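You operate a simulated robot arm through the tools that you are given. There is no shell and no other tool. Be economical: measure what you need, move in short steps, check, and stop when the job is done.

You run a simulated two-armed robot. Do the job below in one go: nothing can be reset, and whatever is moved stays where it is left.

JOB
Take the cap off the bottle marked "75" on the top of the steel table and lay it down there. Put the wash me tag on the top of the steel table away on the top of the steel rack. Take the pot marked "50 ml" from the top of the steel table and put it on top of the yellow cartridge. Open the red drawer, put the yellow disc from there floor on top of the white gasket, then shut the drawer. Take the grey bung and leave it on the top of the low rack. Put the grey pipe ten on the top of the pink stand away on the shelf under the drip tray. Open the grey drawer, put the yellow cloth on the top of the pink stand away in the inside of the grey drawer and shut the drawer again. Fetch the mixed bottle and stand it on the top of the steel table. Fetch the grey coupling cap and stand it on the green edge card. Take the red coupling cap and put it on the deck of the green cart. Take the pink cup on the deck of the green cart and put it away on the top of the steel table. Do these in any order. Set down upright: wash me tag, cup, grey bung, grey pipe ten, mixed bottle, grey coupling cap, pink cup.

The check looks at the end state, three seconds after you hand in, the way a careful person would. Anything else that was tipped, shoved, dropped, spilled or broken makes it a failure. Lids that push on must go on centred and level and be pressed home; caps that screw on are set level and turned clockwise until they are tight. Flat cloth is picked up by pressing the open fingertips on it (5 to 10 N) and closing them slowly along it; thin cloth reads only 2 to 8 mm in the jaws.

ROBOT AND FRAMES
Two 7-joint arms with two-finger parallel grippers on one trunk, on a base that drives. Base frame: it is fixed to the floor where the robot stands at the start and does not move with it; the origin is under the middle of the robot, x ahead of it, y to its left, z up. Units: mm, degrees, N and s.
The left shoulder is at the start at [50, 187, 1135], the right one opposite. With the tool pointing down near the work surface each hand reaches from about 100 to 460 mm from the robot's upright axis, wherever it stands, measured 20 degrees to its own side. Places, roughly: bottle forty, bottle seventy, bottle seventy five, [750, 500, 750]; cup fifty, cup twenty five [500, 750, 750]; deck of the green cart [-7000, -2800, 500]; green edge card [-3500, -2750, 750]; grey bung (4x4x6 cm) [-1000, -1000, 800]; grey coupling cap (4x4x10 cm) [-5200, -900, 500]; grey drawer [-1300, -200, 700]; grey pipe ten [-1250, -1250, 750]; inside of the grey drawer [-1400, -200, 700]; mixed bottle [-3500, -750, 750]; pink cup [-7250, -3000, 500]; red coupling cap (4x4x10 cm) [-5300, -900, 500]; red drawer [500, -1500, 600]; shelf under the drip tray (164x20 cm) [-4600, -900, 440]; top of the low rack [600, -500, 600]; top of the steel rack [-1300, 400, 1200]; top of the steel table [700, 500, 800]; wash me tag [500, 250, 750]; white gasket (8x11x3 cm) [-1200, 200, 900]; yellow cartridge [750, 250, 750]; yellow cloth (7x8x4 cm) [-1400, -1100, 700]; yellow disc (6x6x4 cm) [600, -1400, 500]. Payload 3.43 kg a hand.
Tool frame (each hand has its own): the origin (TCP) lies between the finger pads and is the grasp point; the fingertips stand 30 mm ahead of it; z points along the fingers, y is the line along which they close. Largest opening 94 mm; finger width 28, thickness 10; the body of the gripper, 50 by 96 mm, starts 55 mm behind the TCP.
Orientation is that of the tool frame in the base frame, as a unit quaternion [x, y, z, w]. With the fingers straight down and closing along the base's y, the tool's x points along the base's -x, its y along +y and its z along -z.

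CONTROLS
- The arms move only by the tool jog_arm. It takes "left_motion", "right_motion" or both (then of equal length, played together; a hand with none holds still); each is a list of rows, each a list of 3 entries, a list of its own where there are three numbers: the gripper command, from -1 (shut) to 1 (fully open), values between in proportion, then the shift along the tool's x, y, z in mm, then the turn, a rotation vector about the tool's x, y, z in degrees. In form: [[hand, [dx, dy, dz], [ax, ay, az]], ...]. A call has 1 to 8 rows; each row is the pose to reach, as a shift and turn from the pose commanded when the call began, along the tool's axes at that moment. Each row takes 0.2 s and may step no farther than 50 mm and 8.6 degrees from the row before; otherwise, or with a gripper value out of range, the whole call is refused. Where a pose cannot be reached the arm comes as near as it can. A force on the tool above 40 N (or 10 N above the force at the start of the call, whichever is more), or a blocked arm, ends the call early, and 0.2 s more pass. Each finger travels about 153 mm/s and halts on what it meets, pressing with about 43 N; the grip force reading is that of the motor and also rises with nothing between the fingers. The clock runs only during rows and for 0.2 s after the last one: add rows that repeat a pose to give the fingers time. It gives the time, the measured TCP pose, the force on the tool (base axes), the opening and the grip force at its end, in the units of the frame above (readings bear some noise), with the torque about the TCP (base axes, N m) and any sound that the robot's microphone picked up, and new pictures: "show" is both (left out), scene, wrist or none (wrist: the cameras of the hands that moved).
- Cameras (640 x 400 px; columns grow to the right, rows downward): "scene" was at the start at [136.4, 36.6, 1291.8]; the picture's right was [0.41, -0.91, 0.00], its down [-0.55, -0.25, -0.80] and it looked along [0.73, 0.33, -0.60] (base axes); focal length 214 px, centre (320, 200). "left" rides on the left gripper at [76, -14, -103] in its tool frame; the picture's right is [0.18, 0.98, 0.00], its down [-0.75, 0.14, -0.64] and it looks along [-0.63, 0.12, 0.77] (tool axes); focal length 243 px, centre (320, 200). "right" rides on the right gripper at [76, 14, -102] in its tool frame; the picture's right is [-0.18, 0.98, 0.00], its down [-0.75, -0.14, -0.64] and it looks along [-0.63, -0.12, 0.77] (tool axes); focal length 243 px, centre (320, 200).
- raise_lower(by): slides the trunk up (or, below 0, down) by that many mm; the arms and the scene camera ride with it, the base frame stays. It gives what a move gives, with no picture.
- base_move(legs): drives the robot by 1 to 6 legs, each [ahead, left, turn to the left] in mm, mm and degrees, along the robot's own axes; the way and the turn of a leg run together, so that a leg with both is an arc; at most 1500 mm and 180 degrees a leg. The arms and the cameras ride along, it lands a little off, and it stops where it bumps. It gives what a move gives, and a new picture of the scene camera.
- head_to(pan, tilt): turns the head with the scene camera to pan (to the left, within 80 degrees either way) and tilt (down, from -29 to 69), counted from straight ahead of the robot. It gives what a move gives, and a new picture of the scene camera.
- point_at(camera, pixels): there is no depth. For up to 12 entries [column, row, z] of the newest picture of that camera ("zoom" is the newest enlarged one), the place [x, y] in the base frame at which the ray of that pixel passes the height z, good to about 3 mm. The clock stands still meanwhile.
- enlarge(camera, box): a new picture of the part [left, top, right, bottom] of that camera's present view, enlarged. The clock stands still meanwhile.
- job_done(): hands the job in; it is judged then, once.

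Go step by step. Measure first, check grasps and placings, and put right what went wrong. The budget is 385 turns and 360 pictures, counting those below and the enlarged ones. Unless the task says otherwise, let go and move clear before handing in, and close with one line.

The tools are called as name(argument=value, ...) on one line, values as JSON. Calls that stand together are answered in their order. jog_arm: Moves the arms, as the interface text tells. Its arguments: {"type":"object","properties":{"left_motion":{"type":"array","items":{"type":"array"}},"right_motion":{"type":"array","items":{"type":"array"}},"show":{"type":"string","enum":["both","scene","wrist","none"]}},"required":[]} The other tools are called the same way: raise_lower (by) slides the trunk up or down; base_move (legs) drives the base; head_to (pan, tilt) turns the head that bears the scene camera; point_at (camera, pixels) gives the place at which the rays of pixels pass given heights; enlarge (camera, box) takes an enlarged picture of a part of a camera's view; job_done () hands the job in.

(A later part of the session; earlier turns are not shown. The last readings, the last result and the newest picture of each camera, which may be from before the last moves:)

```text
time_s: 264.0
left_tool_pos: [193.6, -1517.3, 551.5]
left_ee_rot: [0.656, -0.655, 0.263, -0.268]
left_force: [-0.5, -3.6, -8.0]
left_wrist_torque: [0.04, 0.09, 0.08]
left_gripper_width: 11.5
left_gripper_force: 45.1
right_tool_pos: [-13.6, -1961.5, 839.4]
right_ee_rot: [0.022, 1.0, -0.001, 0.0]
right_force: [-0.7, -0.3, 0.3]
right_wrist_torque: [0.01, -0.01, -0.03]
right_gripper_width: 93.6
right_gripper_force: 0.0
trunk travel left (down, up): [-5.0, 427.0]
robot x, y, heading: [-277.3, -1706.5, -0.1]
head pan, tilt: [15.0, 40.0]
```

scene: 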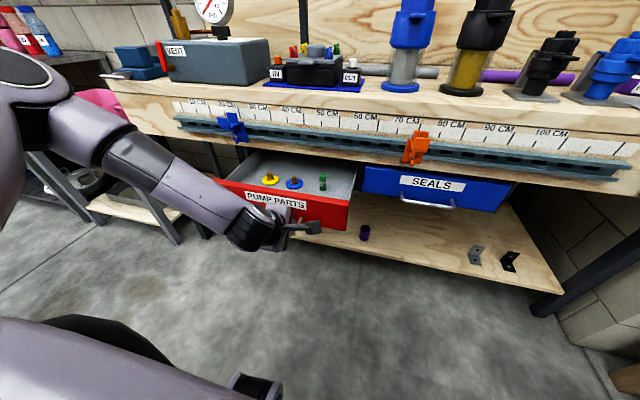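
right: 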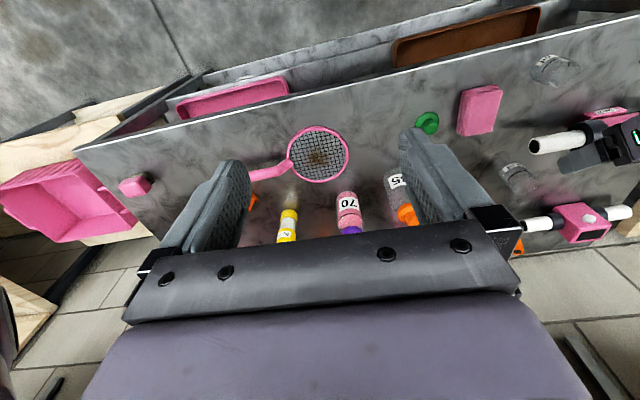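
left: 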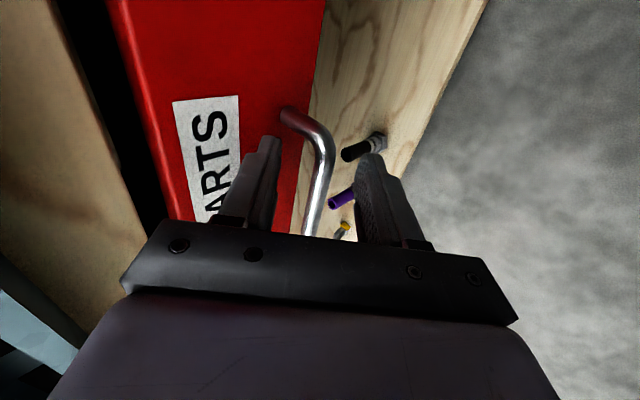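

The red drawer is open; inside are the yellow disc (270,178), a blue disc and a green item. I release, back off, raise, and re-pose the hand (unpitch/unroll).

jog_arm(left_motion=[[-0.3, [0, 0, 0], [0, 0, 0]], [0, [0, 0, 0], [0, 0, 0]], [0, [0, 0, -40], [0, 0, 0]], [0, [0, 0, -80], [0, 0, 0]]], show="none")

raise_lower(by=300)

jog_arm(left_motion=[[0.2, [0, 0, 0], [0, 0, 8.5]], [0.2, [0, 0, 0], [0, 0, 17]], [0.2, [0, 0, 0], [0, 0, 25.5]], [0.2, [0, 0, 0], [0, 0, 34]], [0.2, [0, 0, 0], [0, 0, 42.5]], [0.2, [0, 0, 0], [0, 0, 51]], [0.2, [0, 0, 0], [0, 0, 59.5]], [0.2, [0, 0, 0], [0, 0, 68]]], show="none")

jog_arm(left_motion=[[0.2, [0, 0, 0], [0, 0, 8]], [0.2, [0, 0, 0], [0, 0, 16]], [0.2, [0, 0, 0], [0, 0, 22]]], show="both")

```text
time_s: 265.0
left_tool_pos: [137.8, -1516.4, 608.2]
left_ee_rot: [0.656, -0.655, 0.263, -0.268]
left_force: [-0.1, 0.2, -0.6]
left_wrist_torque: [0.02, 0.01, -0.04]
left_gripper_width: 46.8
left_gripper_force: 0.2
right_tool_pos: [-12.4, -1961.5, 840.1]
right_ee_rot: [0.023, 1.0, -0.001, 0.0]
right_force: [-0.3, -0.3, -0.3]
right_wrist_torque: [0.0, 0.01, -0.02]
right_gripper_width: 94.2
right_gripper_force: 0.1
trunk travel left (down, up): [-5.0, 427.0]
robot x, y, heading: [-278.5, -1707.5, -0.2]
head pan, tilt: [15.0, 40.0]
```

```text
time_s: 268.0
left_tool_pos: [138.0, -1514.8, 908.6]
left_ee_rot: [0.656, -0.655, 0.264, -0.267]
left_force: [0.1, 0.2, 0.4]
left_wrist_torque: [0.0, 0.0, -0.02]
left_gripper_width: 46.9
left_gripper_force: 0.0
right_tool_pos: [-12.8, -1960.8, 1139.9]
right_ee_rot: [0.023, 1.0, -0.001, -0.001]
right_force: [0.6, 0.4, 0.3]
right_wrist_torque: [0.01, 0.04, -0.03]
right_gripper_width: 94.2
right_gripper_force: 0.0
trunk travel left (down, up): [-305.0, 127.0]
robot x, y, heading: [-277.8, -1712.5, -0.1]
head pan, tilt: [15.0, 40.0]
```

```text
time_s: 269.8
left_tool_pos: [139.3, -1516.4, 908.9]
left_ee_rot: [-0.177, 0.91, -0.068, 0.369]
left_force: [0.3, 0.7, 0.1]
left_wrist_torque: [-0.02, -0.02, -0.01]
left_gripper_width: 56.4
left_gripper_force: 0.0
right_tool_pos: [-12.5, -1961.4, 1141.0]
right_ee_rot: [0.023, 1.0, 0.0, 0.001]
right_force: [0.2, -1.0, -1.2]
right_wrist_torque: [0.0, -0.02, -0.02]
right_gripper_width: 94.1
right_gripper_force: 0.0
trunk travel left (down, up): [-305.0, 127.0]
robot x, y, heading: [-276.3, -1707.0, -0.0]
head pan, tilt: [15.0, 40.0]
```

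```text
time_s: 270.6
left_tool_pos: [139.2, -1515.2, 907.0]
left_ee_rot: [0.0, 0.927, 0.003, 0.376]
left_force: [0.3, -0.4, 0.0]
left_wrist_torque: [-0.01, 0.0, 0.03]
left_gripper_width: 56.6
left_gripper_force: 0.0
right_tool_pos: [-13.4, -1962.1, 1140.8]
right_ee_rot: [0.022, 1.0, -0.001, 0.0]
right_force: [0.7, 0.1, 0.2]
right_wrist_torque: [0.0, 0.0, 0.0]
right_gripper_width: 94.0
right_gripper_force: 0.2
trunk travel left (down, up): [-305.0, 127.0]
robot x, y, heading: [-275.1, -1707.1, -0.3]
head pan, tilt: [15.0, 40.0]
```

scene: 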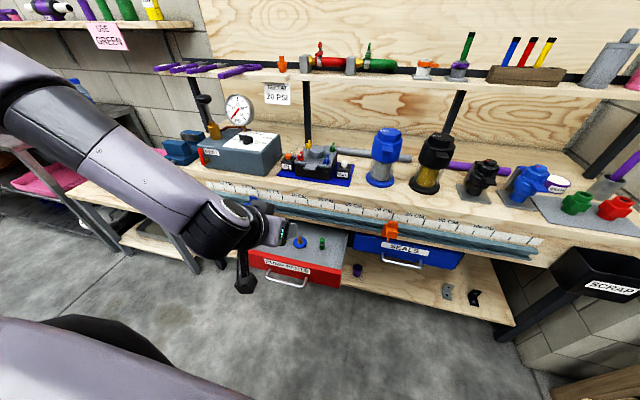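
left: 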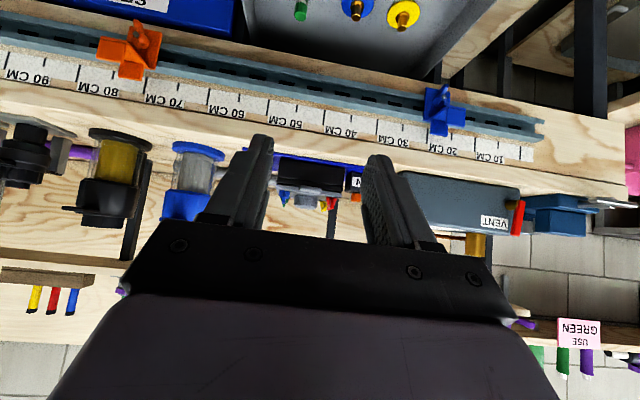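

The yellow disc shows at (404,13) in the wrist view. I measure the items.

point_at(camera="left", pixels=[[404, 13, 520], [404, 13, 560], [403, 20, 560], [358, 6, 540], [300, 8, 540]])

point_at(camera="scene", pixels=[[300, 244, 520], [300, 244, 560], [322, 244, 540], [290, 284, 550]])

```text
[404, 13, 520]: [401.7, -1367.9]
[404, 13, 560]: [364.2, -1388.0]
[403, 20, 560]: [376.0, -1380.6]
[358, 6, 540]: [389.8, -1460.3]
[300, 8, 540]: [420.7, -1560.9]
```

```text
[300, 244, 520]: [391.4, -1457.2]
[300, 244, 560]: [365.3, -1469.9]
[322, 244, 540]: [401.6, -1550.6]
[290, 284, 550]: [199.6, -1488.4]
```

Yellow disc ≈(385,-1378,~540). I move the base left/ahead, reduce the tilt to ~30°, lower the trunk and look closely.

base_move(legs=[[0, 95, 0], [95, 0, 0]])

jog_arm(left_motion=[[0.2, [-10, 0, 10], [0, 7, 0]], [0.2, [-20, 20, 20], [0, 14, 0]], [0.2, [-20, 35, 20], [0, 14, 0]]], show="none")

raise_lower(by=-200)

jog_arm(left_motion=[[0.2, [0, 0, 0], [0, 0, 0]]], show="both")

```text
time_s: 272.4
left_tool_pos: [233.9, -1421.8, 908.7]
left_ee_rot: [-0.001, 0.927, 0.003, 0.375]
left_force: [1.2, 0.2, -0.1]
left_wrist_torque: [0.02, -0.04, 0.01]
left_gripper_width: 56.7
left_gripper_force: 0.0
right_tool_pos: [83.0, -1867.5, 1140.7]
right_ee_rot: [0.023, 1.0, -0.001, 0.0]
right_force: [0.9, -0.1, 0.5]
right_wrist_torque: [0.01, 0.03, 0.01]
right_gripper_width: 94.0
right_gripper_force: 0.1
trunk travel left (down, up): [-305.0, 127.0]
robot x, y, heading: [-183.7, -1610.7, -0.0]
head pan, tilt: [15.0, 40.0]
```

scene: 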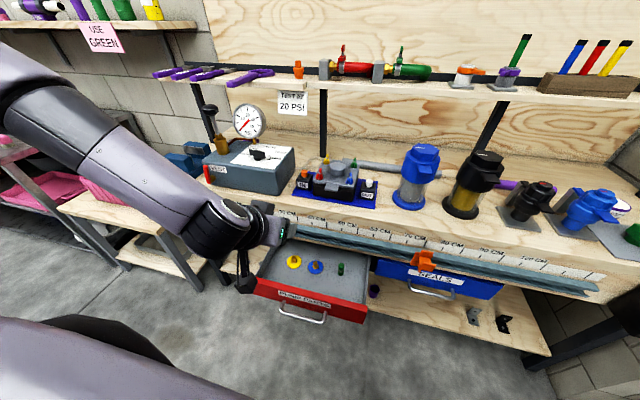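

```text
time_s: 273.2
left_tool_pos: [262.1, -1384.8, 909.9]
left_ee_rot: [-0.001, 0.965, 0.003, 0.261]
left_force: [-0.1, -0.1, -0.2]
left_wrist_torque: [0.03, -0.02, 0.01]
left_gripper_width: 56.5
left_gripper_force: 0.1
right_tool_pos: [81.6, -1867.6, 1140.3]
right_ee_rot: [0.023, 1.0, -0.001, 0.0]
right_force: [-1.0, -0.6, -0.1]
right_wrist_torque: [-0.03, -0.01, 0.01]
right_gripper_width: 94.0
right_gripper_force: 0.1
trunk travel left (down, up): [-305.0, 127.0]
robot x, y, heading: [-184.7, -1617.0, -0.2]
head pan, tilt: [15.0, 40.0]
```

```text
time_s: 275.4
left_tool_pos: [261.6, -1385.6, 709.0]
left_ee_rot: [-0.002, 0.966, 0.003, 0.26]
left_force: [-0.5, 0.0, -0.6]
left_wrist_torque: [-0.01, 0.03, -0.05]
left_gripper_width: 56.4
left_gripper_force: 0.0
right_tool_pos: [80.4, -1866.9, 940.0]
right_ee_rot: [0.023, 1.0, -0.001, 0.0]
right_force: [-0.5, 0.1, -0.1]
right_wrist_torque: [-0.01, 0.0, 0.04]
right_gripper_width: 94.0
right_gripper_force: 0.2
trunk travel left (down, up): [-105.0, 327.0]
robot x, y, heading: [-182.3, -1614.2, 0.1]
head pan, tilt: [15.0, 40.0]
```

```text
time_s: 275.8
left_tool_pos: [261.7, -1386.6, 710.0]
left_ee_rot: [-0.001, 0.966, 0.003, 0.26]
left_force: [0.0, 0.8, 0.1]
left_wrist_torque: [0.03, 0.01, -0.02]
left_gripper_width: 56.4
left_gripper_force: 0.0
right_tool_pos: [80.7, -1866.5, 940.9]
right_ee_rot: [0.023, 1.0, -0.001, 0.0]
right_force: [-0.7, 0.3, 0.6]
right_wrist_torque: [0.0, 0.0, -0.02]
right_gripper_width: 94.3
right_gripper_force: 0.1
trunk travel left (down, up): [-105.0, 327.0]
robot x, y, heading: [-183.2, -1612.9, -0.1]
head pan, tilt: [15.0, 40.0]
```

scene: 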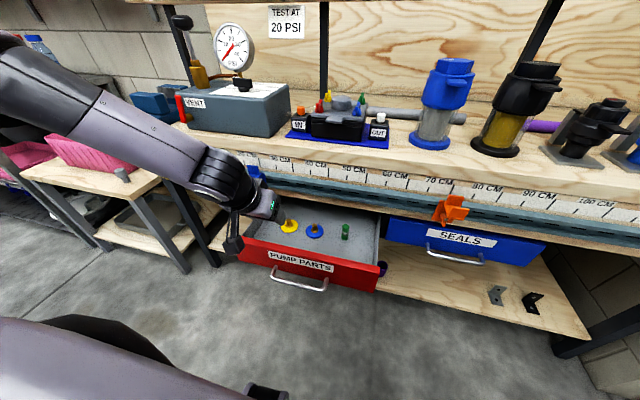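
left: 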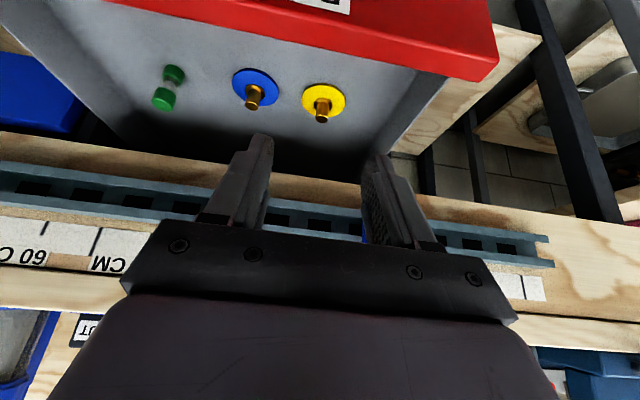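

The disc has a brass stem to grip. I measure it from both cameras.

point_at(camera="left", pixels=[[323, 98, 510], [323, 98, 530], [321, 118, 550], [321, 118, 540], [302, 98, 515], [346, 100, 515], [400, 68, 600]])

point_at(camera="scene", pixels=[[290, 228, 510], [290, 228, 530], [316, 231, 510], [253, 247, 600], [375, 292, 590]])

enlarge(camera="left", box=[220, 50, 400, 150])

```text
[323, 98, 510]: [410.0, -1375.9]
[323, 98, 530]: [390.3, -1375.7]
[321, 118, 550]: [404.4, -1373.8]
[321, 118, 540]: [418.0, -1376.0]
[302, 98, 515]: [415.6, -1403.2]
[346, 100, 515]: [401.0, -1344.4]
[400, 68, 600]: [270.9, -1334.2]
```

```text
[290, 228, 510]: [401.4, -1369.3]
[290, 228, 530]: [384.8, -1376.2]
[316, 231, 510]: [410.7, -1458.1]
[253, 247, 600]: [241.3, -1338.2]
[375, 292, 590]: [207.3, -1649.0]
```

```text
3.56 times, centred on (310, 100) of left
```

zoom: 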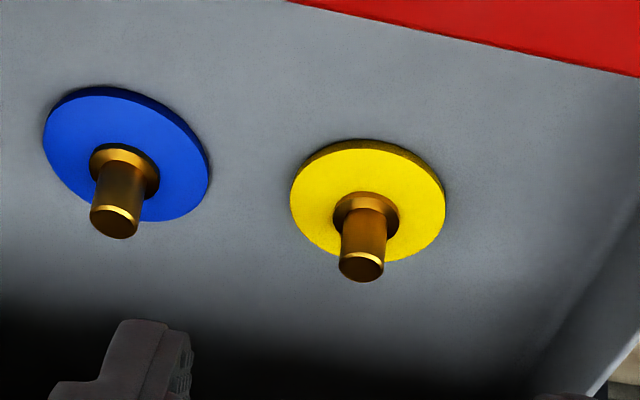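

Disc ≈(402,-1375), stem top z≈550, disc top ≈517. I lower the trunk and move above the stem.

raise_lower(by=-100)

jog_arm(left_motion=[[0, [-36, 4, 25], [0, 0, 0]], [0, [-73, 8, 50], [0, 0, 0]], [0, [-109, 11, 75], [0, 0, 0]], [0, [-109, 11, 75], [0, 0, 0]]], show="wrist")

```text
time_s: 277.0
left_tool_pos: [265.7, -1386.2, 619.4]
left_ee_rot: [-0.001, 0.964, 0.001, 0.268]
left_force: [1.4, 1.0, 9.3]
left_wrist_torque: [-0.34, 0.11, 0.03]
left_gripper_width: 55.4
left_gripper_force: 0.0
right_tool_pos: [80.7, -1866.6, 842.1]
right_ee_rot: [0.023, 1.0, -0.001, 0.001]
right_force: [0.6, 0.4, 0.0]
right_wrist_torque: [0.04, -0.02, 0.01]
right_gripper_width: 94.1
right_gripper_force: 0.0
trunk travel left (down, up): [-8.0, 423.0]
robot x, y, heading: [-177.6, -1615.5, -0.1]
head pan, tilt: [15.0, 40.0]
stopped: the force on the tool passed its limit (the readings are from after the stop); the commanded pose is now the measured one
```

```text
time_s: 278.0
left_tool_pos: [396.0, -1373.7, 608.4]
left_ee_rot: [-0.001, 0.964, 0.002, 0.265]
left_force: [-0.4, 1.4, 0.5]
left_wrist_torque: [0.04, -0.03, -0.01]
left_gripper_width: 47.0
left_gripper_force: 0.0
right_tool_pos: [82.1, -1868.4, 843.0]
right_ee_rot: [0.023, 1.0, -0.001, 0.0]
right_force: [0.4, -0.1, -0.1]
right_wrist_torque: [0.0, 0.03, -0.03]
right_gripper_width: 94.0
right_gripper_force: 0.1
trunk travel left (down, up): [-8.0, 423.0]
robot x, y, heading: [-177.8, -1615.1, -0.0]
head pan, tilt: [15.0, 40.0]
```

left: 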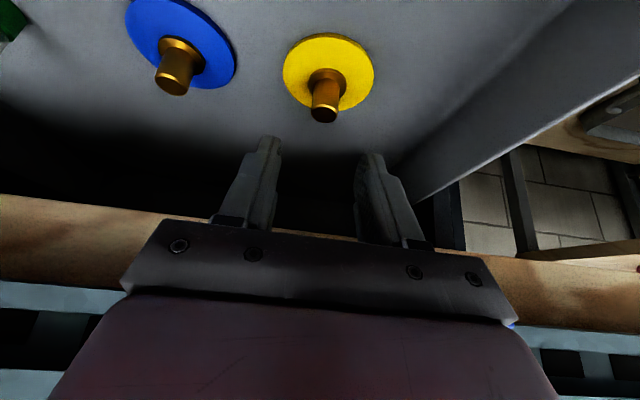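

Stem axis is 11 mm ahead of the TCP, centred. I descend 52 mm and close on the stem.

jog_arm(left_motion=[[-0.1, [8, 0, 16], [0, 0, 0]], [-0.1, [16, 0, 31], [0, 0, 0]], [-0.1, [23.5, 0, 46], [0, 0, 0]], [-0.1, [23.5, 0, 46], [0, 0, 0]], [-0.5, [23.5, 0, 46], [0, 0, 0]], [-0.8, [23.5, 0, 46], [0, 0, 0]], [-0.8, [23.5, 0, 46], [0, 0, 0]]], show="wrist")

```text
time_s: 278.9
left_tool_pos: [396.5, -1370.5, 574.9]
left_ee_rot: [-0.004, 0.961, -0.004, 0.275]
left_force: [0.1, 0.2, 16.1]
left_wrist_torque: [-0.11, 2.1, -0.09]
left_gripper_width: 42.4
left_gripper_force: 0.1
left hand out of reach, approached as far as the arm can: row 3, 4
right_tool_pos: [81.3, -1866.9, 843.8]
right_ee_rot: [0.023, 1.0, 0.0, 0.001]
right_force: [0.4, 0.5, 0.8]
right_wrist_torque: [0.0, -0.01, -0.01]
right_gripper_width: 94.1
right_gripper_force: 0.1
trunk travel left (down, up): [-8.0, 423.0]
robot x, y, heading: [-185.7, -1613.2, -0.2]
head pan, tilt: [15.0, 40.0]
stopped in row 4 (left hand): the force on the tool passed its limit (the readings are from after the stop); the commanded pose is now the measured one
```

left: 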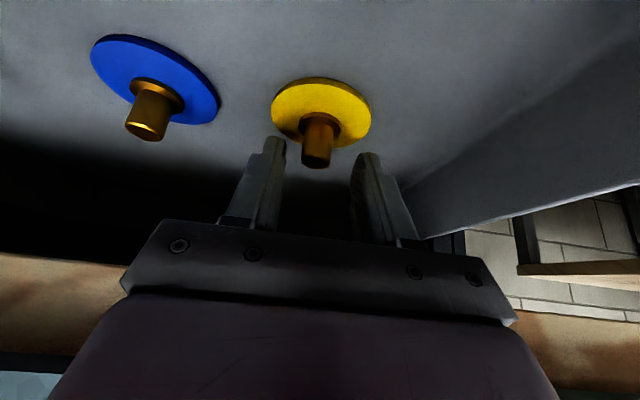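

Contact: the hand camera touched the drawer's front panel top (torque shows it ~130 mm behind). I measure the bench apron and ruler position before choosing a steeper hand.

point_at(camera="left", pixels=[[80, 258, 620], [80, 258, 640], [60, 340, 640], [60, 340, 660], [30, 370, 660], [30, 370, 680]])

enlarge(camera="scene", box=[180, 140, 400, 300])

```text
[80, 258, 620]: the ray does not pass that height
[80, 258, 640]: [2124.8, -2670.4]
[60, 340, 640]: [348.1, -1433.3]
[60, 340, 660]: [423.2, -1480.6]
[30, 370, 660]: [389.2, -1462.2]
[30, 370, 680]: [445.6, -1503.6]
```

```text
2.50 times, centred on (290, 220) of scene
```

zoom: 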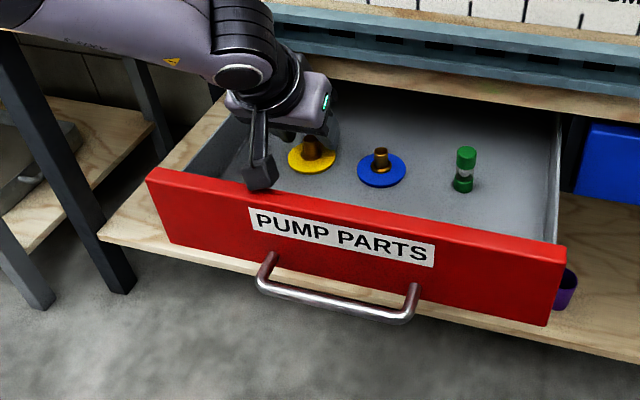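

There is clearance in front of the rail. I lift 12 mm, steepen the hand to ~18° tilt, and descend again.

jog_arm(left_motion=[[-0.1, [-6, -1, -10], [0, 0, 0]], [-0.1, [-6, -3.5, -10], [0, 6, 0]], [-0.1, [-6, -3.5, -10], [0, 12.5, 0]], [-0.1, [0, -3.5, 4], [0, 12.5, 0]], [-0.1, [1, -3.5, 9], [0, 12.5, 0]], [-0.1, [1, -3.5, 9], [0, 12.5, 0]]], show="wrist")

```text
time_s: 280.3
left_tool_pos: [382.2, -1362.1, 574.8]
left_ee_rot: [-0.001, 0.986, -0.004, 0.164]
left_force: [-0.6, -0.2, -0.4]
left_wrist_torque: [-0.06, -0.03, 0.0]
left_gripper_width: 42.4
left_gripper_force: 0.2
left hand out of reach, approached as far as the arm can: row 3, 4, 5, 6
right_tool_pos: [82.2, -1868.0, 842.5]
right_ee_rot: [0.023, 1.0, -0.001, 0.0]
right_force: [-0.4, -0.7, -0.5]
right_wrist_torque: [-0.02, -0.01, -0.01]
right_gripper_width: 94.0
right_gripper_force: 0.1
trunk travel left (down, up): [-8.0, 423.0]
robot x, y, heading: [-182.4, -1609.2, -0.3]
head pan, tilt: [15.0, 40.0]
```

left: 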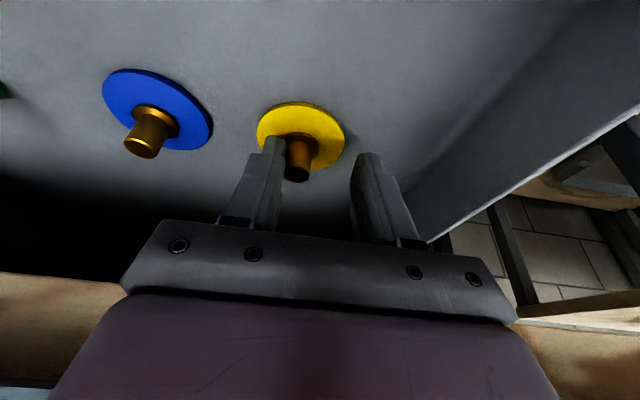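

The arm is short of reach; the stem is between the fingers already, so I shift the base 18 ahead and 12 right.

base_move(legs=[[18, -12, 0.2]])

jog_arm(left_motion=[[-0.1, [1.5, 0, 4.5], [0, 0, 0]], [-0.1, [3, 0, 9], [0, 0, 0]], [-0.1, [3, 0, 9], [0, 0, 0]]], show="wrist")

```text
time_s: 281.2
left_tool_pos: [390.2, -1367.1, 572.5]
left_ee_rot: [-0.003, 0.987, -0.001, 0.161]
left_force: [0.0, -0.4, -1.0]
left_wrist_torque: [-0.01, -0.02, 0.0]
left_gripper_width: 42.4
left_gripper_force: 0.0
right_tool_pos: [94.0, -1873.2, 843.7]
right_ee_rot: [0.02, 1.0, -0.001, 0.0]
right_force: [0.3, 1.0, 0.0]
right_wrist_torque: [0.01, -0.02, -0.03]
right_gripper_width: 93.8
right_gripper_force: 0.1
trunk travel left (down, up): [-8.0, 423.0]
robot x, y, heading: [-172.0, -1619.6, 0.0]
head pan, tilt: [15.0, 40.0]
stopped in leg 1: the force on the tool passed its limit (the readings are from after the stop); the commanded pose is now the measured one
```

scene: 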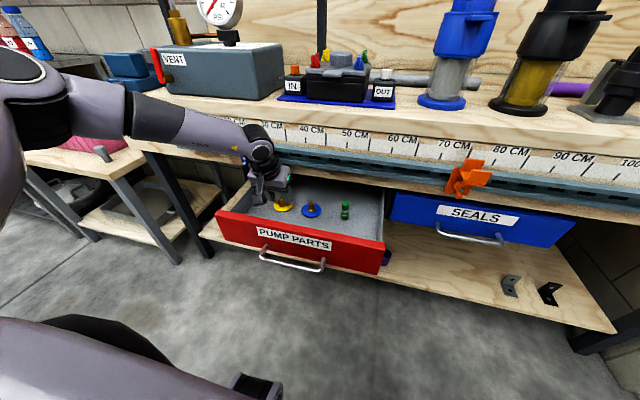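

```text
time_s: 282.0
left_tool_pos: [389.2, -1365.8, 570.8]
left_ee_rot: [-0.004, 0.986, -0.004, 0.166]
left_force: [0.0, 0.2, 27.4]
left_wrist_torque: [-0.67, 0.05, -0.02]
left_gripper_width: 42.7
left_gripper_force: 0.2
left hand out of reach, approached as far as the arm can: row 2, 3
right_tool_pos: [93.3, -1874.2, 844.1]
right_ee_rot: [0.02, 1.0, 0.0, 0.001]
right_force: [0.4, 1.1, -0.2]
right_wrist_torque: [-0.02, 0.01, -0.04]
right_gripper_width: 93.6
right_gripper_force: 0.0
trunk travel left (down, up): [-8.0, 423.0]
robot x, y, heading: [-172.7, -1621.9, -0.0]
head pan, tilt: [15.0, 40.0]
```

left: 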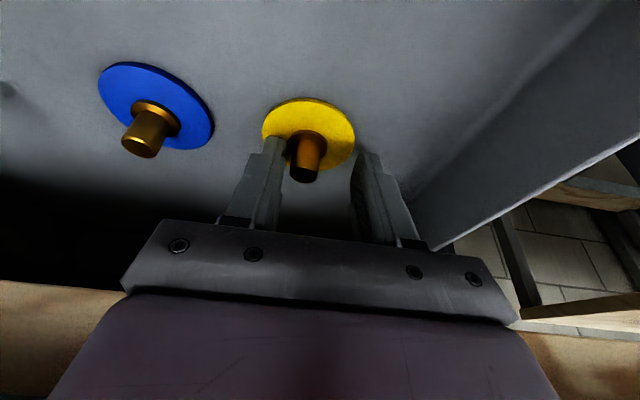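

The torque shows the right fingertip resting on the disc itself—so the disc top is at z≈538 and the stem is already between the pads. I ease up 3 mm, centre by -9 mm in y, and close.

jog_arm(left_motion=[[-0.1, [-1.5, 0, -4], [0, 0, 0]], [-0.1, [-1.5, -5, -4], [0, 0, 0]], [-0.1, [-1.5, -8, -4], [0, 0, 0]], [-0.4, [-1.5, -8, -4], [0, 0, 0]], [-0.7, [-1.5, -8, -4], [0, 0, 0]], [-0.9, [-1.5, -8, -4], [0, 0, 0]], [-0.9, [-1.5, -8, -4], [0, 0, 0]]], show="wrist")

```text
time_s: 283.6
left_tool_pos: [385.9, -1373.0, 572.1]
left_ee_rot: [-0.002, 0.987, -0.003, 0.16]
left_force: [-0.3, -6.6, 8.8]
left_wrist_torque: [-0.09, 0.04, 0.03]
left_gripper_width: 13.9
left_gripper_force: 43.3
right_tool_pos: [93.9, -1874.3, 842.6]
right_ee_rot: [0.021, 1.0, 0.0, 0.0]
right_force: [-0.9, 0.3, 0.3]
right_wrist_torque: [-0.01, 0.02, 0.01]
right_gripper_width: 93.8
right_gripper_force: 0.0
trunk travel left (down, up): [-8.0, 423.0]
robot x, y, heading: [-171.0, -1625.2, -0.1]
head pan, tilt: [15.0, 40.0]
```

left: 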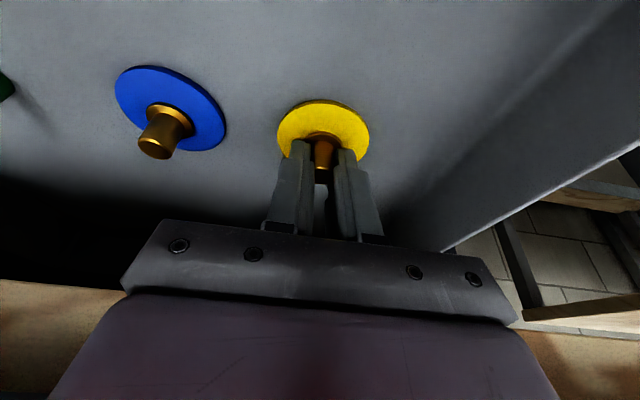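

Gripped the stem (13.9 mm). Lift out.

raise_lower(by=150)

jog_arm(left_motion=[[-0.9, [0, 0, 0], [0, 0, 0]]], show="wrist")

```text
time_s: 285.1
left_tool_pos: [382.1, -1371.4, 701.1]
left_ee_rot: [-0.002, 0.988, -0.001, 0.151]
left_force: [6.6, -0.5, -12.9]
left_wrist_torque: [0.04, 0.13, -0.03]
left_gripper_width: 13.8
left_gripper_force: 42.8
right_tool_pos: [93.8, -1874.9, 982.9]
right_ee_rot: [0.022, 1.0, -0.001, 0.0]
right_force: [1.1, -1.0, -0.1]
right_wrist_torque: [0.02, 0.0, 0.02]
right_gripper_width: 94.0
right_gripper_force: 0.2
trunk travel left (down, up): [-148.0, 284.0]
robot x, y, heading: [-168.7, -1618.3, -0.0]
head pan, tilt: [15.0, 40.0]
stopped: the force on the tool passed its limit (the readings are from after the stop); the commanded pose is now the measured one
```

```text
time_s: 285.4
left_tool_pos: [382.0, -1370.7, 701.7]
left_ee_rot: [-0.002, 0.989, 0.0, 0.151]
left_force: [5.5, 0.0, -14.1]
left_wrist_torque: [0.14, 0.2, 0.02]
left_gripper_width: 13.9
left_gripper_force: 43.0
right_tool_pos: [95.1, -1873.1, 982.5]
right_ee_rot: [0.022, 1.0, 0.0, -0.001]
right_force: [-0.2, -0.1, -0.2]
right_wrist_torque: [-0.01, 0.0, -0.03]
right_gripper_width: 93.8
right_gripper_force: 0.0
trunk travel left (down, up): [-148.0, 284.0]
robot x, y, heading: [-172.8, -1620.5, 0.4]
head pan, tilt: [15.0, 40.0]
```

left: 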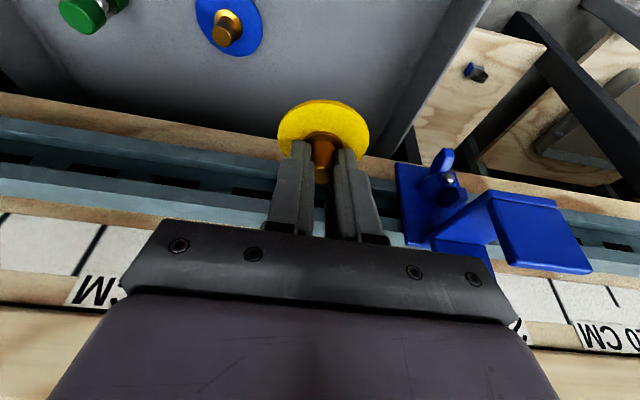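

The disc's edge caught under the rail while rising. I lower 20 mm, back the base out, then raise.

raise_lower(by=-20)

base_move(legs=[[-90, 0, 0]])

jog_arm(left_motion=[[-0.9, [0, 0, 0], [0, 0, 0]]], show="wrist")

```text
time_s: 286.1
left_tool_pos: [383.8, -1373.2, 683.8]
left_ee_rot: [-0.003, 0.988, -0.002, 0.155]
left_force: [0.7, 0.4, -0.6]
left_wrist_torque: [0.01, 0.0, -0.02]
left_gripper_width: 13.7
left_gripper_force: 43.1
right_tool_pos: [94.0, -1874.9, 963.4]
right_ee_rot: [0.022, 1.0, -0.001, 0.0]
right_force: [0.3, -0.1, 0.3]
right_wrist_torque: [-0.02, 0.04, -0.01]
right_gripper_width: 93.7
right_gripper_force: 0.1
trunk travel left (down, up): [-128.0, 304.0]
robot x, y, heading: [-172.6, -1617.4, -0.2]
head pan, tilt: [15.0, 40.0]
```

```text
time_s: 287.2
left_tool_pos: [293.3, -1372.2, 685.3]
left_ee_rot: [-0.003, 0.988, -0.001, 0.154]
left_force: [0.3, 0.5, -0.5]
left_wrist_torque: [0.0, 0.02, 0.01]
left_gripper_width: 13.6
left_gripper_force: 43.0
right_tool_pos: [3.6, -1874.5, 962.8]
right_ee_rot: [0.021, 1.0, -0.001, 0.0]
right_force: [0.1, 0.2, 0.9]
right_wrist_torque: [0.0, -0.02, 0.0]
right_gripper_width: 93.8
right_gripper_force: 0.1
trunk travel left (down, up): [-128.0, 304.0]
robot x, y, heading: [-262.1, -1620.3, 0.1]
head pan, tilt: [15.0, 40.0]
```

scene: 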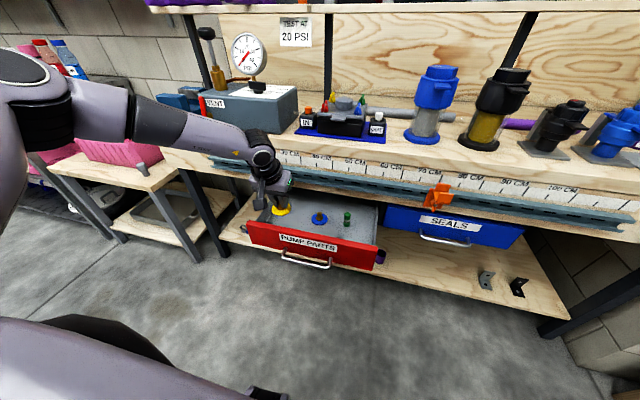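

```text
time_s: 287.6
left_tool_pos: [291.1, -1372.6, 683.5]
left_ee_rot: [-0.003, 0.988, -0.002, 0.154]
left_force: [-0.3, 0.5, -2.2]
left_wrist_torque: [0.04, 0.01, 0.02]
left_gripper_width: 13.8
left_gripper_force: 42.9
right_tool_pos: [4.2, -1875.0, 963.9]
right_ee_rot: [0.021, 1.0, -0.001, 0.0]
right_force: [-0.5, 0.1, -0.1]
right_wrist_torque: [0.0, -0.05, -0.02]
right_gripper_width: 94.1
right_gripper_force: 0.1
trunk travel left (down, up): [-128.0, 304.0]
robot x, y, heading: [-264.2, -1627.6, 0.1]
head pan, tilt: [15.0, 40.0]
```

left: 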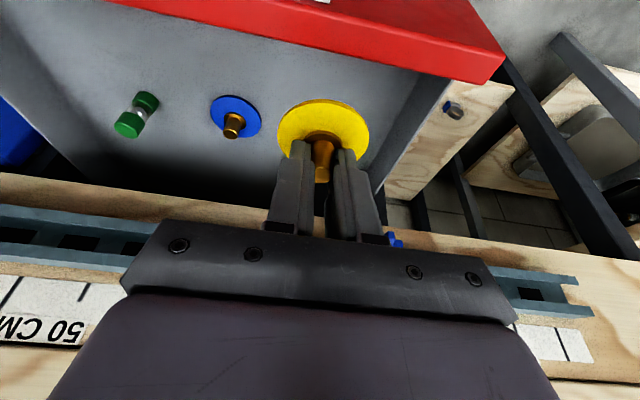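

Disc is held level but the hand is too upright to enter the shelf; I'll set it on the low rack's free strip and re-grip with more tilt. Drive there.

raise_lower(by=120)

base_move(legs=[[-60, 0, 0], [0, 890, 0], [260, 0, 0]])

```text
time_s: 289.1
left_tool_pos: [292.2, -1371.6, 804.9]
left_ee_rot: [-0.003, 0.988, -0.002, 0.154]
left_force: [0.4, -0.8, -0.1]
left_wrist_torque: [0.01, -0.01, -0.02]
left_gripper_width: 13.2
left_gripper_force: 42.7
right_tool_pos: [3.0, -1874.4, 1082.8]
right_ee_rot: [0.021, 1.0, -0.002, -0.001]
right_force: [0.4, 0.0, 0.5]
right_wrist_torque: [0.01, 0.01, 0.01]
right_gripper_width: 94.1
right_gripper_force: 0.1
trunk travel left (down, up): [-248.0, 184.0]
robot x, y, heading: [-261.4, -1619.8, 0.3]
head pan, tilt: [15.0, 40.0]
```

```text
time_s: 295.9
left_tool_pos: [476.0, -460.4, 804.2]
left_ee_rot: [-0.013, 0.988, 0.001, 0.154]
left_force: [-0.3, -0.1, -0.7]
left_wrist_torque: [-0.01, -0.02, 0.01]
left_gripper_width: 13.6
left_gripper_force: 43.6
right_tool_pos: [196.8, -969.4, 1084.0]
right_ee_rot: [0.011, 1.0, -0.001, 0.0]
right_force: [0.5, 0.0, -1.3]
right_wrist_torque: [-0.02, 0.05, 0.01]
right_gripper_width: 93.9
right_gripper_force: 0.1
trunk travel left (down, up): [-248.0, 184.0]
robot x, y, heading: [-75.5, -724.0, 1.2]
head pan, tilt: [15.0, 40.0]
```

scene: 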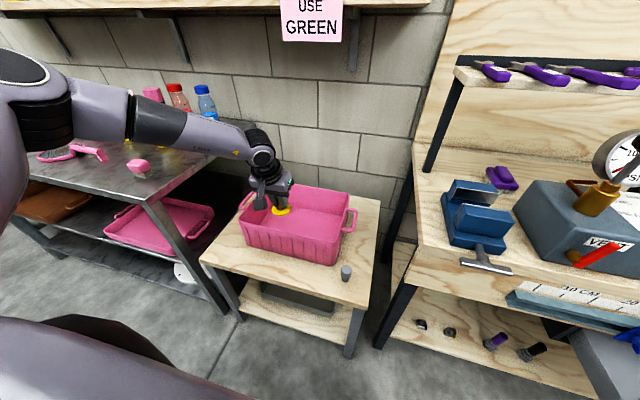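

I back 60 mm so the disc is over the free strip in front of the tub, then lower.

base_move(legs=[[-60, 0, -1]])

raise_lower(by=-200)

jog_arm(left_motion=[[-0.9, [0, 0, 0], [0, 0, 0]]], show="both")

```text
time_s: 296.9
left_tool_pos: [420.0, -471.2, 804.0]
left_ee_rot: [-0.004, 0.988, -0.001, 0.154]
left_force: [-0.2, -0.7, -0.4]
left_wrist_torque: [-0.01, -0.01, -0.01]
left_gripper_width: 13.1
left_gripper_force: 42.8
right_tool_pos: [130.4, -974.8, 1083.6]
right_ee_rot: [0.019, 1.0, -0.001, 0.0]
right_force: [0.9, -0.2, 0.2]
right_wrist_torque: [0.02, -0.05, 0.01]
right_gripper_width: 94.2
right_gripper_force: 0.1
trunk travel left (down, up): [-248.0, 184.0]
robot x, y, heading: [-133.5, -722.5, -0.0]
head pan, tilt: [15.0, 40.0]
```

scene: 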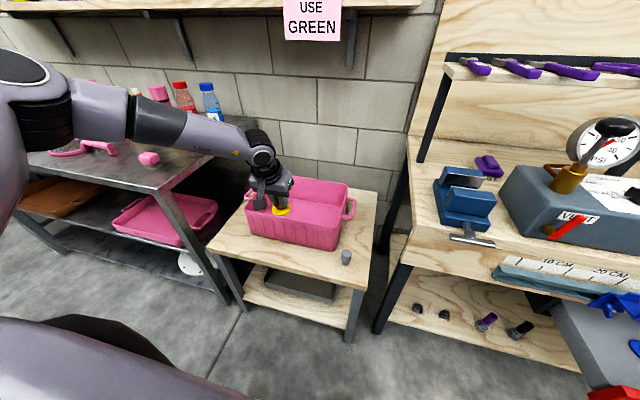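

```text
time_s: 299.0
left_tool_pos: [420.1, -470.4, 604.9]
left_ee_rot: [-0.004, 0.988, -0.002, 0.155]
left_force: [-0.7, 0.2, 0.2]
left_wrist_torque: [0.01, -0.02, 0.01]
left_gripper_width: 13.6
left_gripper_force: 42.4
right_tool_pos: [132.1, -973.2, 881.7]
right_ee_rot: [0.02, 1.0, -0.001, 0.0]
right_force: [-0.5, 0.3, -0.1]
right_wrist_torque: [0.02, 0.02, 0.0]
right_gripper_width: 94.1
right_gripper_force: 0.1
trunk travel left (down, up): [-48.0, 384.0]
robot x, y, heading: [-133.1, -720.4, 0.2]
head pan, tilt: [15.0, 40.0]
```

```text
time_s: 299.4
left_tool_pos: [419.5, -470.6, 604.1]
left_ee_rot: [-0.004, 0.988, -0.001, 0.153]
left_force: [-0.4, 0.2, 0.3]
left_wrist_torque: [-0.01, -0.01, -0.01]
left_gripper_width: 13.8
left_gripper_force: 43.4
right_tool_pos: [132.5, -973.8, 884.0]
right_ee_rot: [0.02, 1.0, -0.001, 0.0]
right_force: [-0.8, 0.4, 0.5]
right_wrist_torque: [0.03, -0.01, -0.01]
right_gripper_width: 94.0
right_gripper_force: 0.1
trunk travel left (down, up): [-48.0, 384.0]
robot x, y, heading: [-135.7, -723.6, 0.3]
head pan, tilt: [15.0, 40.0]
```

scene: 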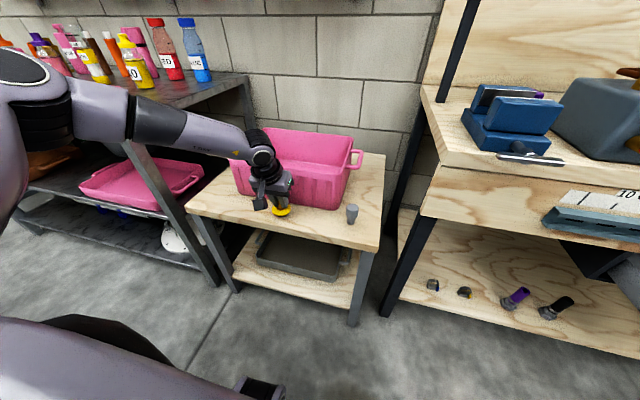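
left: 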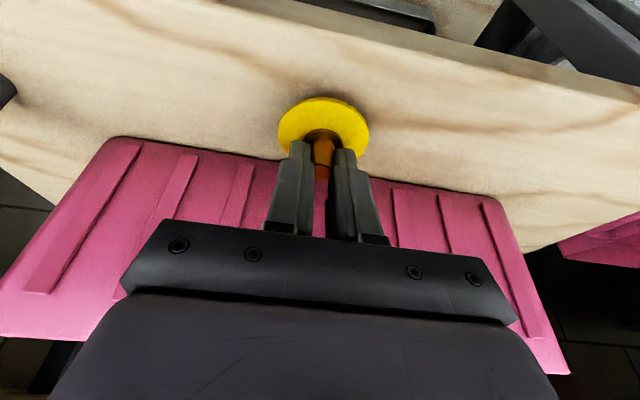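

Position is clear. I creep down to contact.

raise_lower(by=-14)

raise_lower(by=-4)

```text
time_s: 300.0
left_tool_pos: [419.7, -469.9, 592.8]
left_ee_rot: [-0.005, 0.988, -0.001, 0.157]
left_force: [-5.8, 0.5, 11.1]
left_wrist_torque: [0.1, -0.06, 0.03]
left_gripper_width: 14.0
left_gripper_force: 43.5
right_tool_pos: [131.7, -974.2, 870.7]
right_ee_rot: [0.019, 1.0, -0.001, 0.001]
right_force: [-0.4, 1.1, 0.2]
right_wrist_torque: [0.0, 0.01, 0.01]
right_gripper_width: 94.1
right_gripper_force: 0.0
trunk travel left (down, up): [-34.0, 398.0]
robot x, y, heading: [-133.3, -728.2, 0.2]
head pan, tilt: [15.0, 40.0]
```

```text
time_s: 300.6
left_tool_pos: [420.1, -470.4, 591.3]
left_ee_rot: [-0.003, 0.987, -0.001, 0.158]
left_force: [-10.7, 2.5, 30.0]
left_wrist_torque: [0.14, -0.04, 0.0]
left_gripper_width: 14.0
left_gripper_force: 42.8
right_tool_pos: [129.6, -975.2, 866.0]
right_ee_rot: [0.02, 1.0, 0.0, 0.003]
right_force: [-0.2, -0.1, 0.0]
right_wrist_torque: [0.02, 0.0, 0.01]
right_gripper_width: 93.9
right_gripper_force: 0.1
trunk travel left (down, up): [-30.0, 402.0]
robot x, y, heading: [-134.8, -718.7, 0.2]
head pan, tilt: [15.0, 40.0]
```

Disc rests on the rack. I release, rise, and tilt the hand to ~52°.

jog_arm(left_motion=[[-0.4, [0, 0, 0], [0, 0, 0]], [-0.1, [0, 0, 0], [0, 0, 0]], [-0.1, [-9, 0, -28], [0, 0, 0]], [-0.1, [-24, 0, -75], [0, 0, 0]]], show="none")

jog_arm(left_motion=[[-0.1, [0, 0, 0], [0, -8.5, 0]], [-0.1, [8, 0, 0], [0, -17, 0]], [-0.1, [16, 0, 0], [0, -25.5, 0]], [-0.1, [24, 0, 0], [0, -34, 0]], [-0.1, [24, 0, 0], [0, -34, 0]]], show="wrist")

```text
time_s: 301.6
left_tool_pos: [419.1, -469.9, 665.2]
left_ee_rot: [-0.004, 0.988, 0.0, 0.152]
left_force: [-0.6, -0.2, 0.5]
left_wrist_torque: [-0.01, -0.03, 0.01]
left_gripper_width: 42.3
left_gripper_force: 0.1
right_tool_pos: [132.5, -974.5, 865.5]
right_ee_rot: [0.019, 1.0, 0.0, 0.0]
right_force: [0.5, -0.4, 0.3]
right_wrist_torque: [0.0, -0.01, 0.02]
right_gripper_width: 93.9
right_gripper_force: 0.0
trunk travel left (down, up): [-30.0, 402.0]
robot x, y, heading: [-133.2, -720.3, 0.0]
head pan, tilt: [15.0, 40.0]
```

```text
time_s: 302.8
left_tool_pos: [396.5, -470.2, 658.5]
left_ee_rot: [-0.004, 0.9, 0.0, 0.437]
left_force: [0.2, -0.6, -0.1]
left_wrist_torque: [0.06, 0.0, -0.02]
left_gripper_width: 42.4
left_gripper_force: 0.1
right_tool_pos: [131.8, -973.9, 865.4]
right_ee_rot: [0.02, 1.0, -0.001, 0.0]
right_force: [-0.6, 0.1, 0.2]
right_wrist_torque: [-0.02, -0.01, -0.01]
right_gripper_width: 93.8
right_gripper_force: 0.1
trunk travel left (down, up): [-30.0, 402.0]
robot x, y, heading: [-134.1, -723.7, 0.2]
head pan, tilt: [15.0, 40.0]
```

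left: 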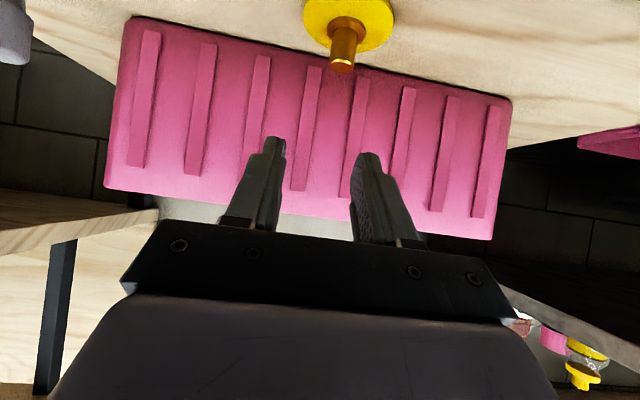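

Stem ~30 mm ahead and 6 mm left of the hand, ~80 mm below. I move down onto it and close.

jog_arm(left_motion=[[-0.1, [16, 6, 20], [0, 0, 0]], [-0.1, [32, 6, 40], [0, 0, 0]], [-0.1, [47, 6, 59], [0, 0, 0]], [-0.1, [47, 6, 59], [0, 0, 0]]], show="wrist")

```text
time_s: 303.8
left_tool_pos: [413.5, -464.2, 585.1]
left_ee_rot: [-0.004, 0.899, 0.0, 0.439]
left_force: [-5.6, 1.4, 12.0]
left_wrist_torque: [0.05, -0.02, 0.0]
left_gripper_width: 42.5
left_gripper_force: 0.1
right_tool_pos: [132.2, -974.7, 865.2]
right_ee_rot: [0.018, 1.0, 0.0, 0.001]
right_force: [-0.2, 0.2, -0.4]
right_wrist_torque: [0.0, -0.02, 0.0]
right_gripper_width: 93.7
right_gripper_force: 0.1
trunk travel left (down, up): [-30.0, 402.0]
robot x, y, heading: [-137.9, -720.3, 0.0]
head pan, tilt: [15.0, 40.0]
```

left: 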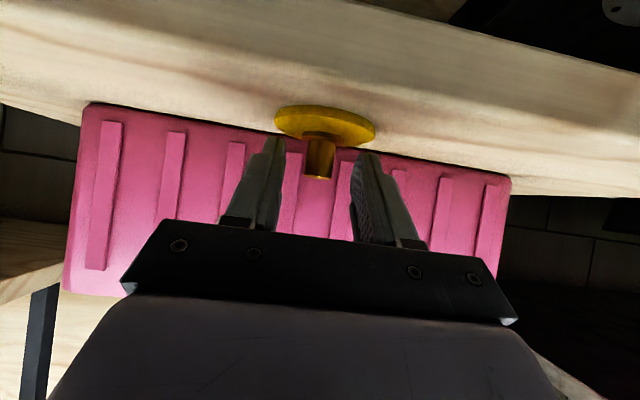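

jog_arm(left_motion=[[-0.1, [-1.5, 0, -1], [0, 0, 0]], [-0.5, [-1.5, 0, -1], [0, 0, 0]], [-0.8, [-1.5, 0, -1], [0, 0, 0]], [-0.9, [-1.5, 0, -1], [0, 0, 0]], [-0.9, [-1.5, 0, -1], [0, 0, 0]]], show="none")

raise_lower(by=250)

jog_arm(left_motion=[[-0.9, [0, 0, 0], [0, 0, 0]]], show="wrist")

```text
time_s: 305.0
left_tool_pos: [415.0, -465.7, 586.5]
left_ee_rot: [-0.004, 0.9, 0.0, 0.436]
left_force: [1.0, -5.7, 6.2]
left_wrist_torque: [-0.09, -0.11, -0.04]
left_gripper_width: 13.8
left_gripper_force: 43.3
right_tool_pos: [131.5, -974.2, 865.6]
right_ee_rot: [0.02, 1.0, 0.0, 0.001]
right_force: [0.1, -0.3, -1.4]
right_wrist_torque: [0.01, 0.02, 0.0]
right_gripper_width: 94.2
right_gripper_force: 0.0
trunk travel left (down, up): [-30.0, 402.0]
robot x, y, heading: [-134.1, -723.2, 0.2]
head pan, tilt: [15.0, 40.0]
```

```text
time_s: 307.6
left_tool_pos: [414.7, -464.7, 836.0]
left_ee_rot: [-0.005, 0.9, 0.001, 0.436]
left_force: [0.3, 0.3, -1.1]
left_wrist_torque: [0.01, 0.0, 0.01]
left_gripper_width: 14.2
left_gripper_force: 42.3
right_tool_pos: [132.8, -974.7, 1115.6]
right_ee_rot: [0.02, 1.0, -0.001, 0.0]
right_force: [-0.4, 0.8, 0.1]
right_wrist_torque: [-0.01, -0.03, -0.01]
right_gripper_width: 93.8
right_gripper_force: 0.0
trunk travel left (down, up): [-280.0, 152.0]
robot x, y, heading: [-133.1, -720.1, 0.3]
head pan, tilt: [15.0, 40.0]
```

```text
time_s: 307.9
left_tool_pos: [413.5, -464.7, 836.3]
left_ee_rot: [-0.005, 0.9, 0.0, 0.436]
left_force: [0.2, -0.5, -0.3]
left_wrist_torque: [0.01, 0.01, -0.02]
left_gripper_width: 13.9
left_gripper_force: 43.1
right_tool_pos: [132.4, -974.4, 1114.4]
right_ee_rot: [0.019, 1.0, 0.0, 0.0]
right_force: [-1.1, -0.2, 1.0]
right_wrist_torque: [0.0, -0.01, 0.03]
right_gripper_width: 94.0
right_gripper_force: 0.1
trunk travel left (down, up): [-280.0, 152.0]
robot x, y, heading: [-135.1, -723.2, 0.2]
head pan, tilt: [15.0, 40.0]
```

left: 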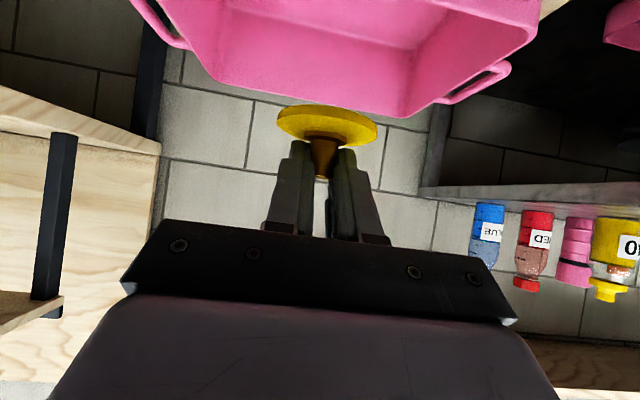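

Disc held level with the hand at 52° tilt. I drive to the steel rack with it.

base_move(legs=[[-300, 0, 0], [0, 0, 180], [0, -1190, 0]])

raise_lower(by=150)

head_to(pan=15, tilt=30)

```text
time_s: 323.3
left_tool_pos: [-1065.3, 177.3, 836.1]
left_ee_rot: [0.899, 0.048, -0.435, 0.021]
left_force: [0.1, -0.6, -0.5]
left_wrist_torque: [-0.01, 0.0, 0.0]
left_gripper_width: 13.9
left_gripper_force: 43.1
right_tool_pos: [-833.3, 711.9, 1115.4]
right_ee_rot: [1.0, 0.028, -0.001, -0.001]
right_force: [-0.3, -0.2, -1.0]
right_wrist_torque: [-0.02, 0.01, 0.02]
right_gripper_width: 93.9
right_gripper_force: 0.1
trunk travel left (down, up): [-280.0, 152.0]
robot x, y, heading: [-546.1, 486.1, -174.3]
head pan, tilt: [15.0, 40.0]
```

scene: 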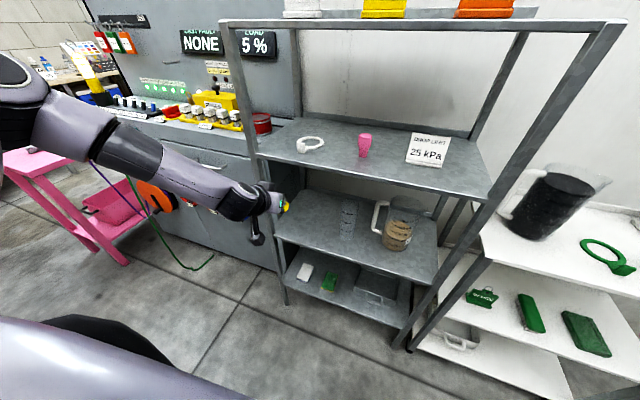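

```text
time_s: 325.0
left_tool_pos: [-1064.8, 177.5, 985.4]
left_ee_rot: [0.899, 0.048, -0.436, 0.021]
left_force: [-0.2, -0.9, 0.5]
left_wrist_torque: [0.0, -0.02, -0.01]
left_gripper_width: 13.8
left_gripper_force: 42.7
right_tool_pos: [-834.5, 712.6, 1264.8]
right_ee_rot: [1.0, 0.029, 0.0, 0.0]
right_force: [-0.8, 0.1, 0.5]
right_wrist_torque: [-0.03, 0.0, 0.0]
right_gripper_width: 94.0
right_gripper_force: 0.0
trunk travel left (down, up): [-430.0, 2.0]
robot x, y, heading: [-544.2, 486.4, -174.1]
head pan, tilt: [15.0, 40.0]
```

```text
time_s: 325.7
left_tool_pos: [-1065.6, 177.2, 986.3]
left_ee_rot: [0.899, 0.048, -0.436, 0.022]
left_force: [0.6, 0.1, -0.6]
left_wrist_torque: [0.02, -0.06, 0.05]
left_gripper_width: 13.8
left_gripper_force: 43.3
right_tool_pos: [-833.2, 711.0, 1265.5]
right_ee_rot: [1.0, 0.029, 0.0, -0.001]
right_force: [0.4, 0.0, -0.6]
right_wrist_torque: [0.01, 0.01, 0.01]
right_gripper_width: 94.1
right_gripper_force: 0.1
trunk travel left (down, up): [-430.0, 2.0]
robot x, y, heading: [-545.0, 489.1, -174.2]
head pan, tilt: [15.0, 30.0]
```

scene: 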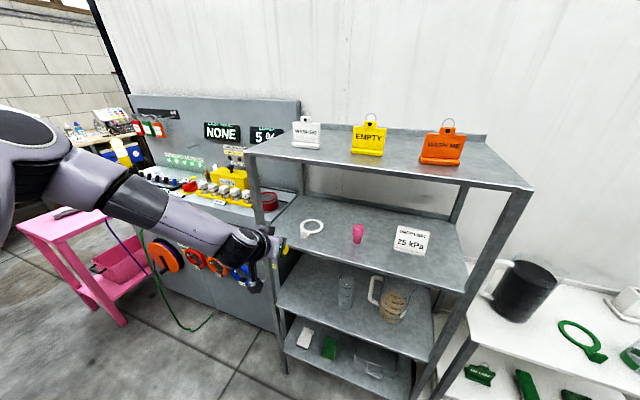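

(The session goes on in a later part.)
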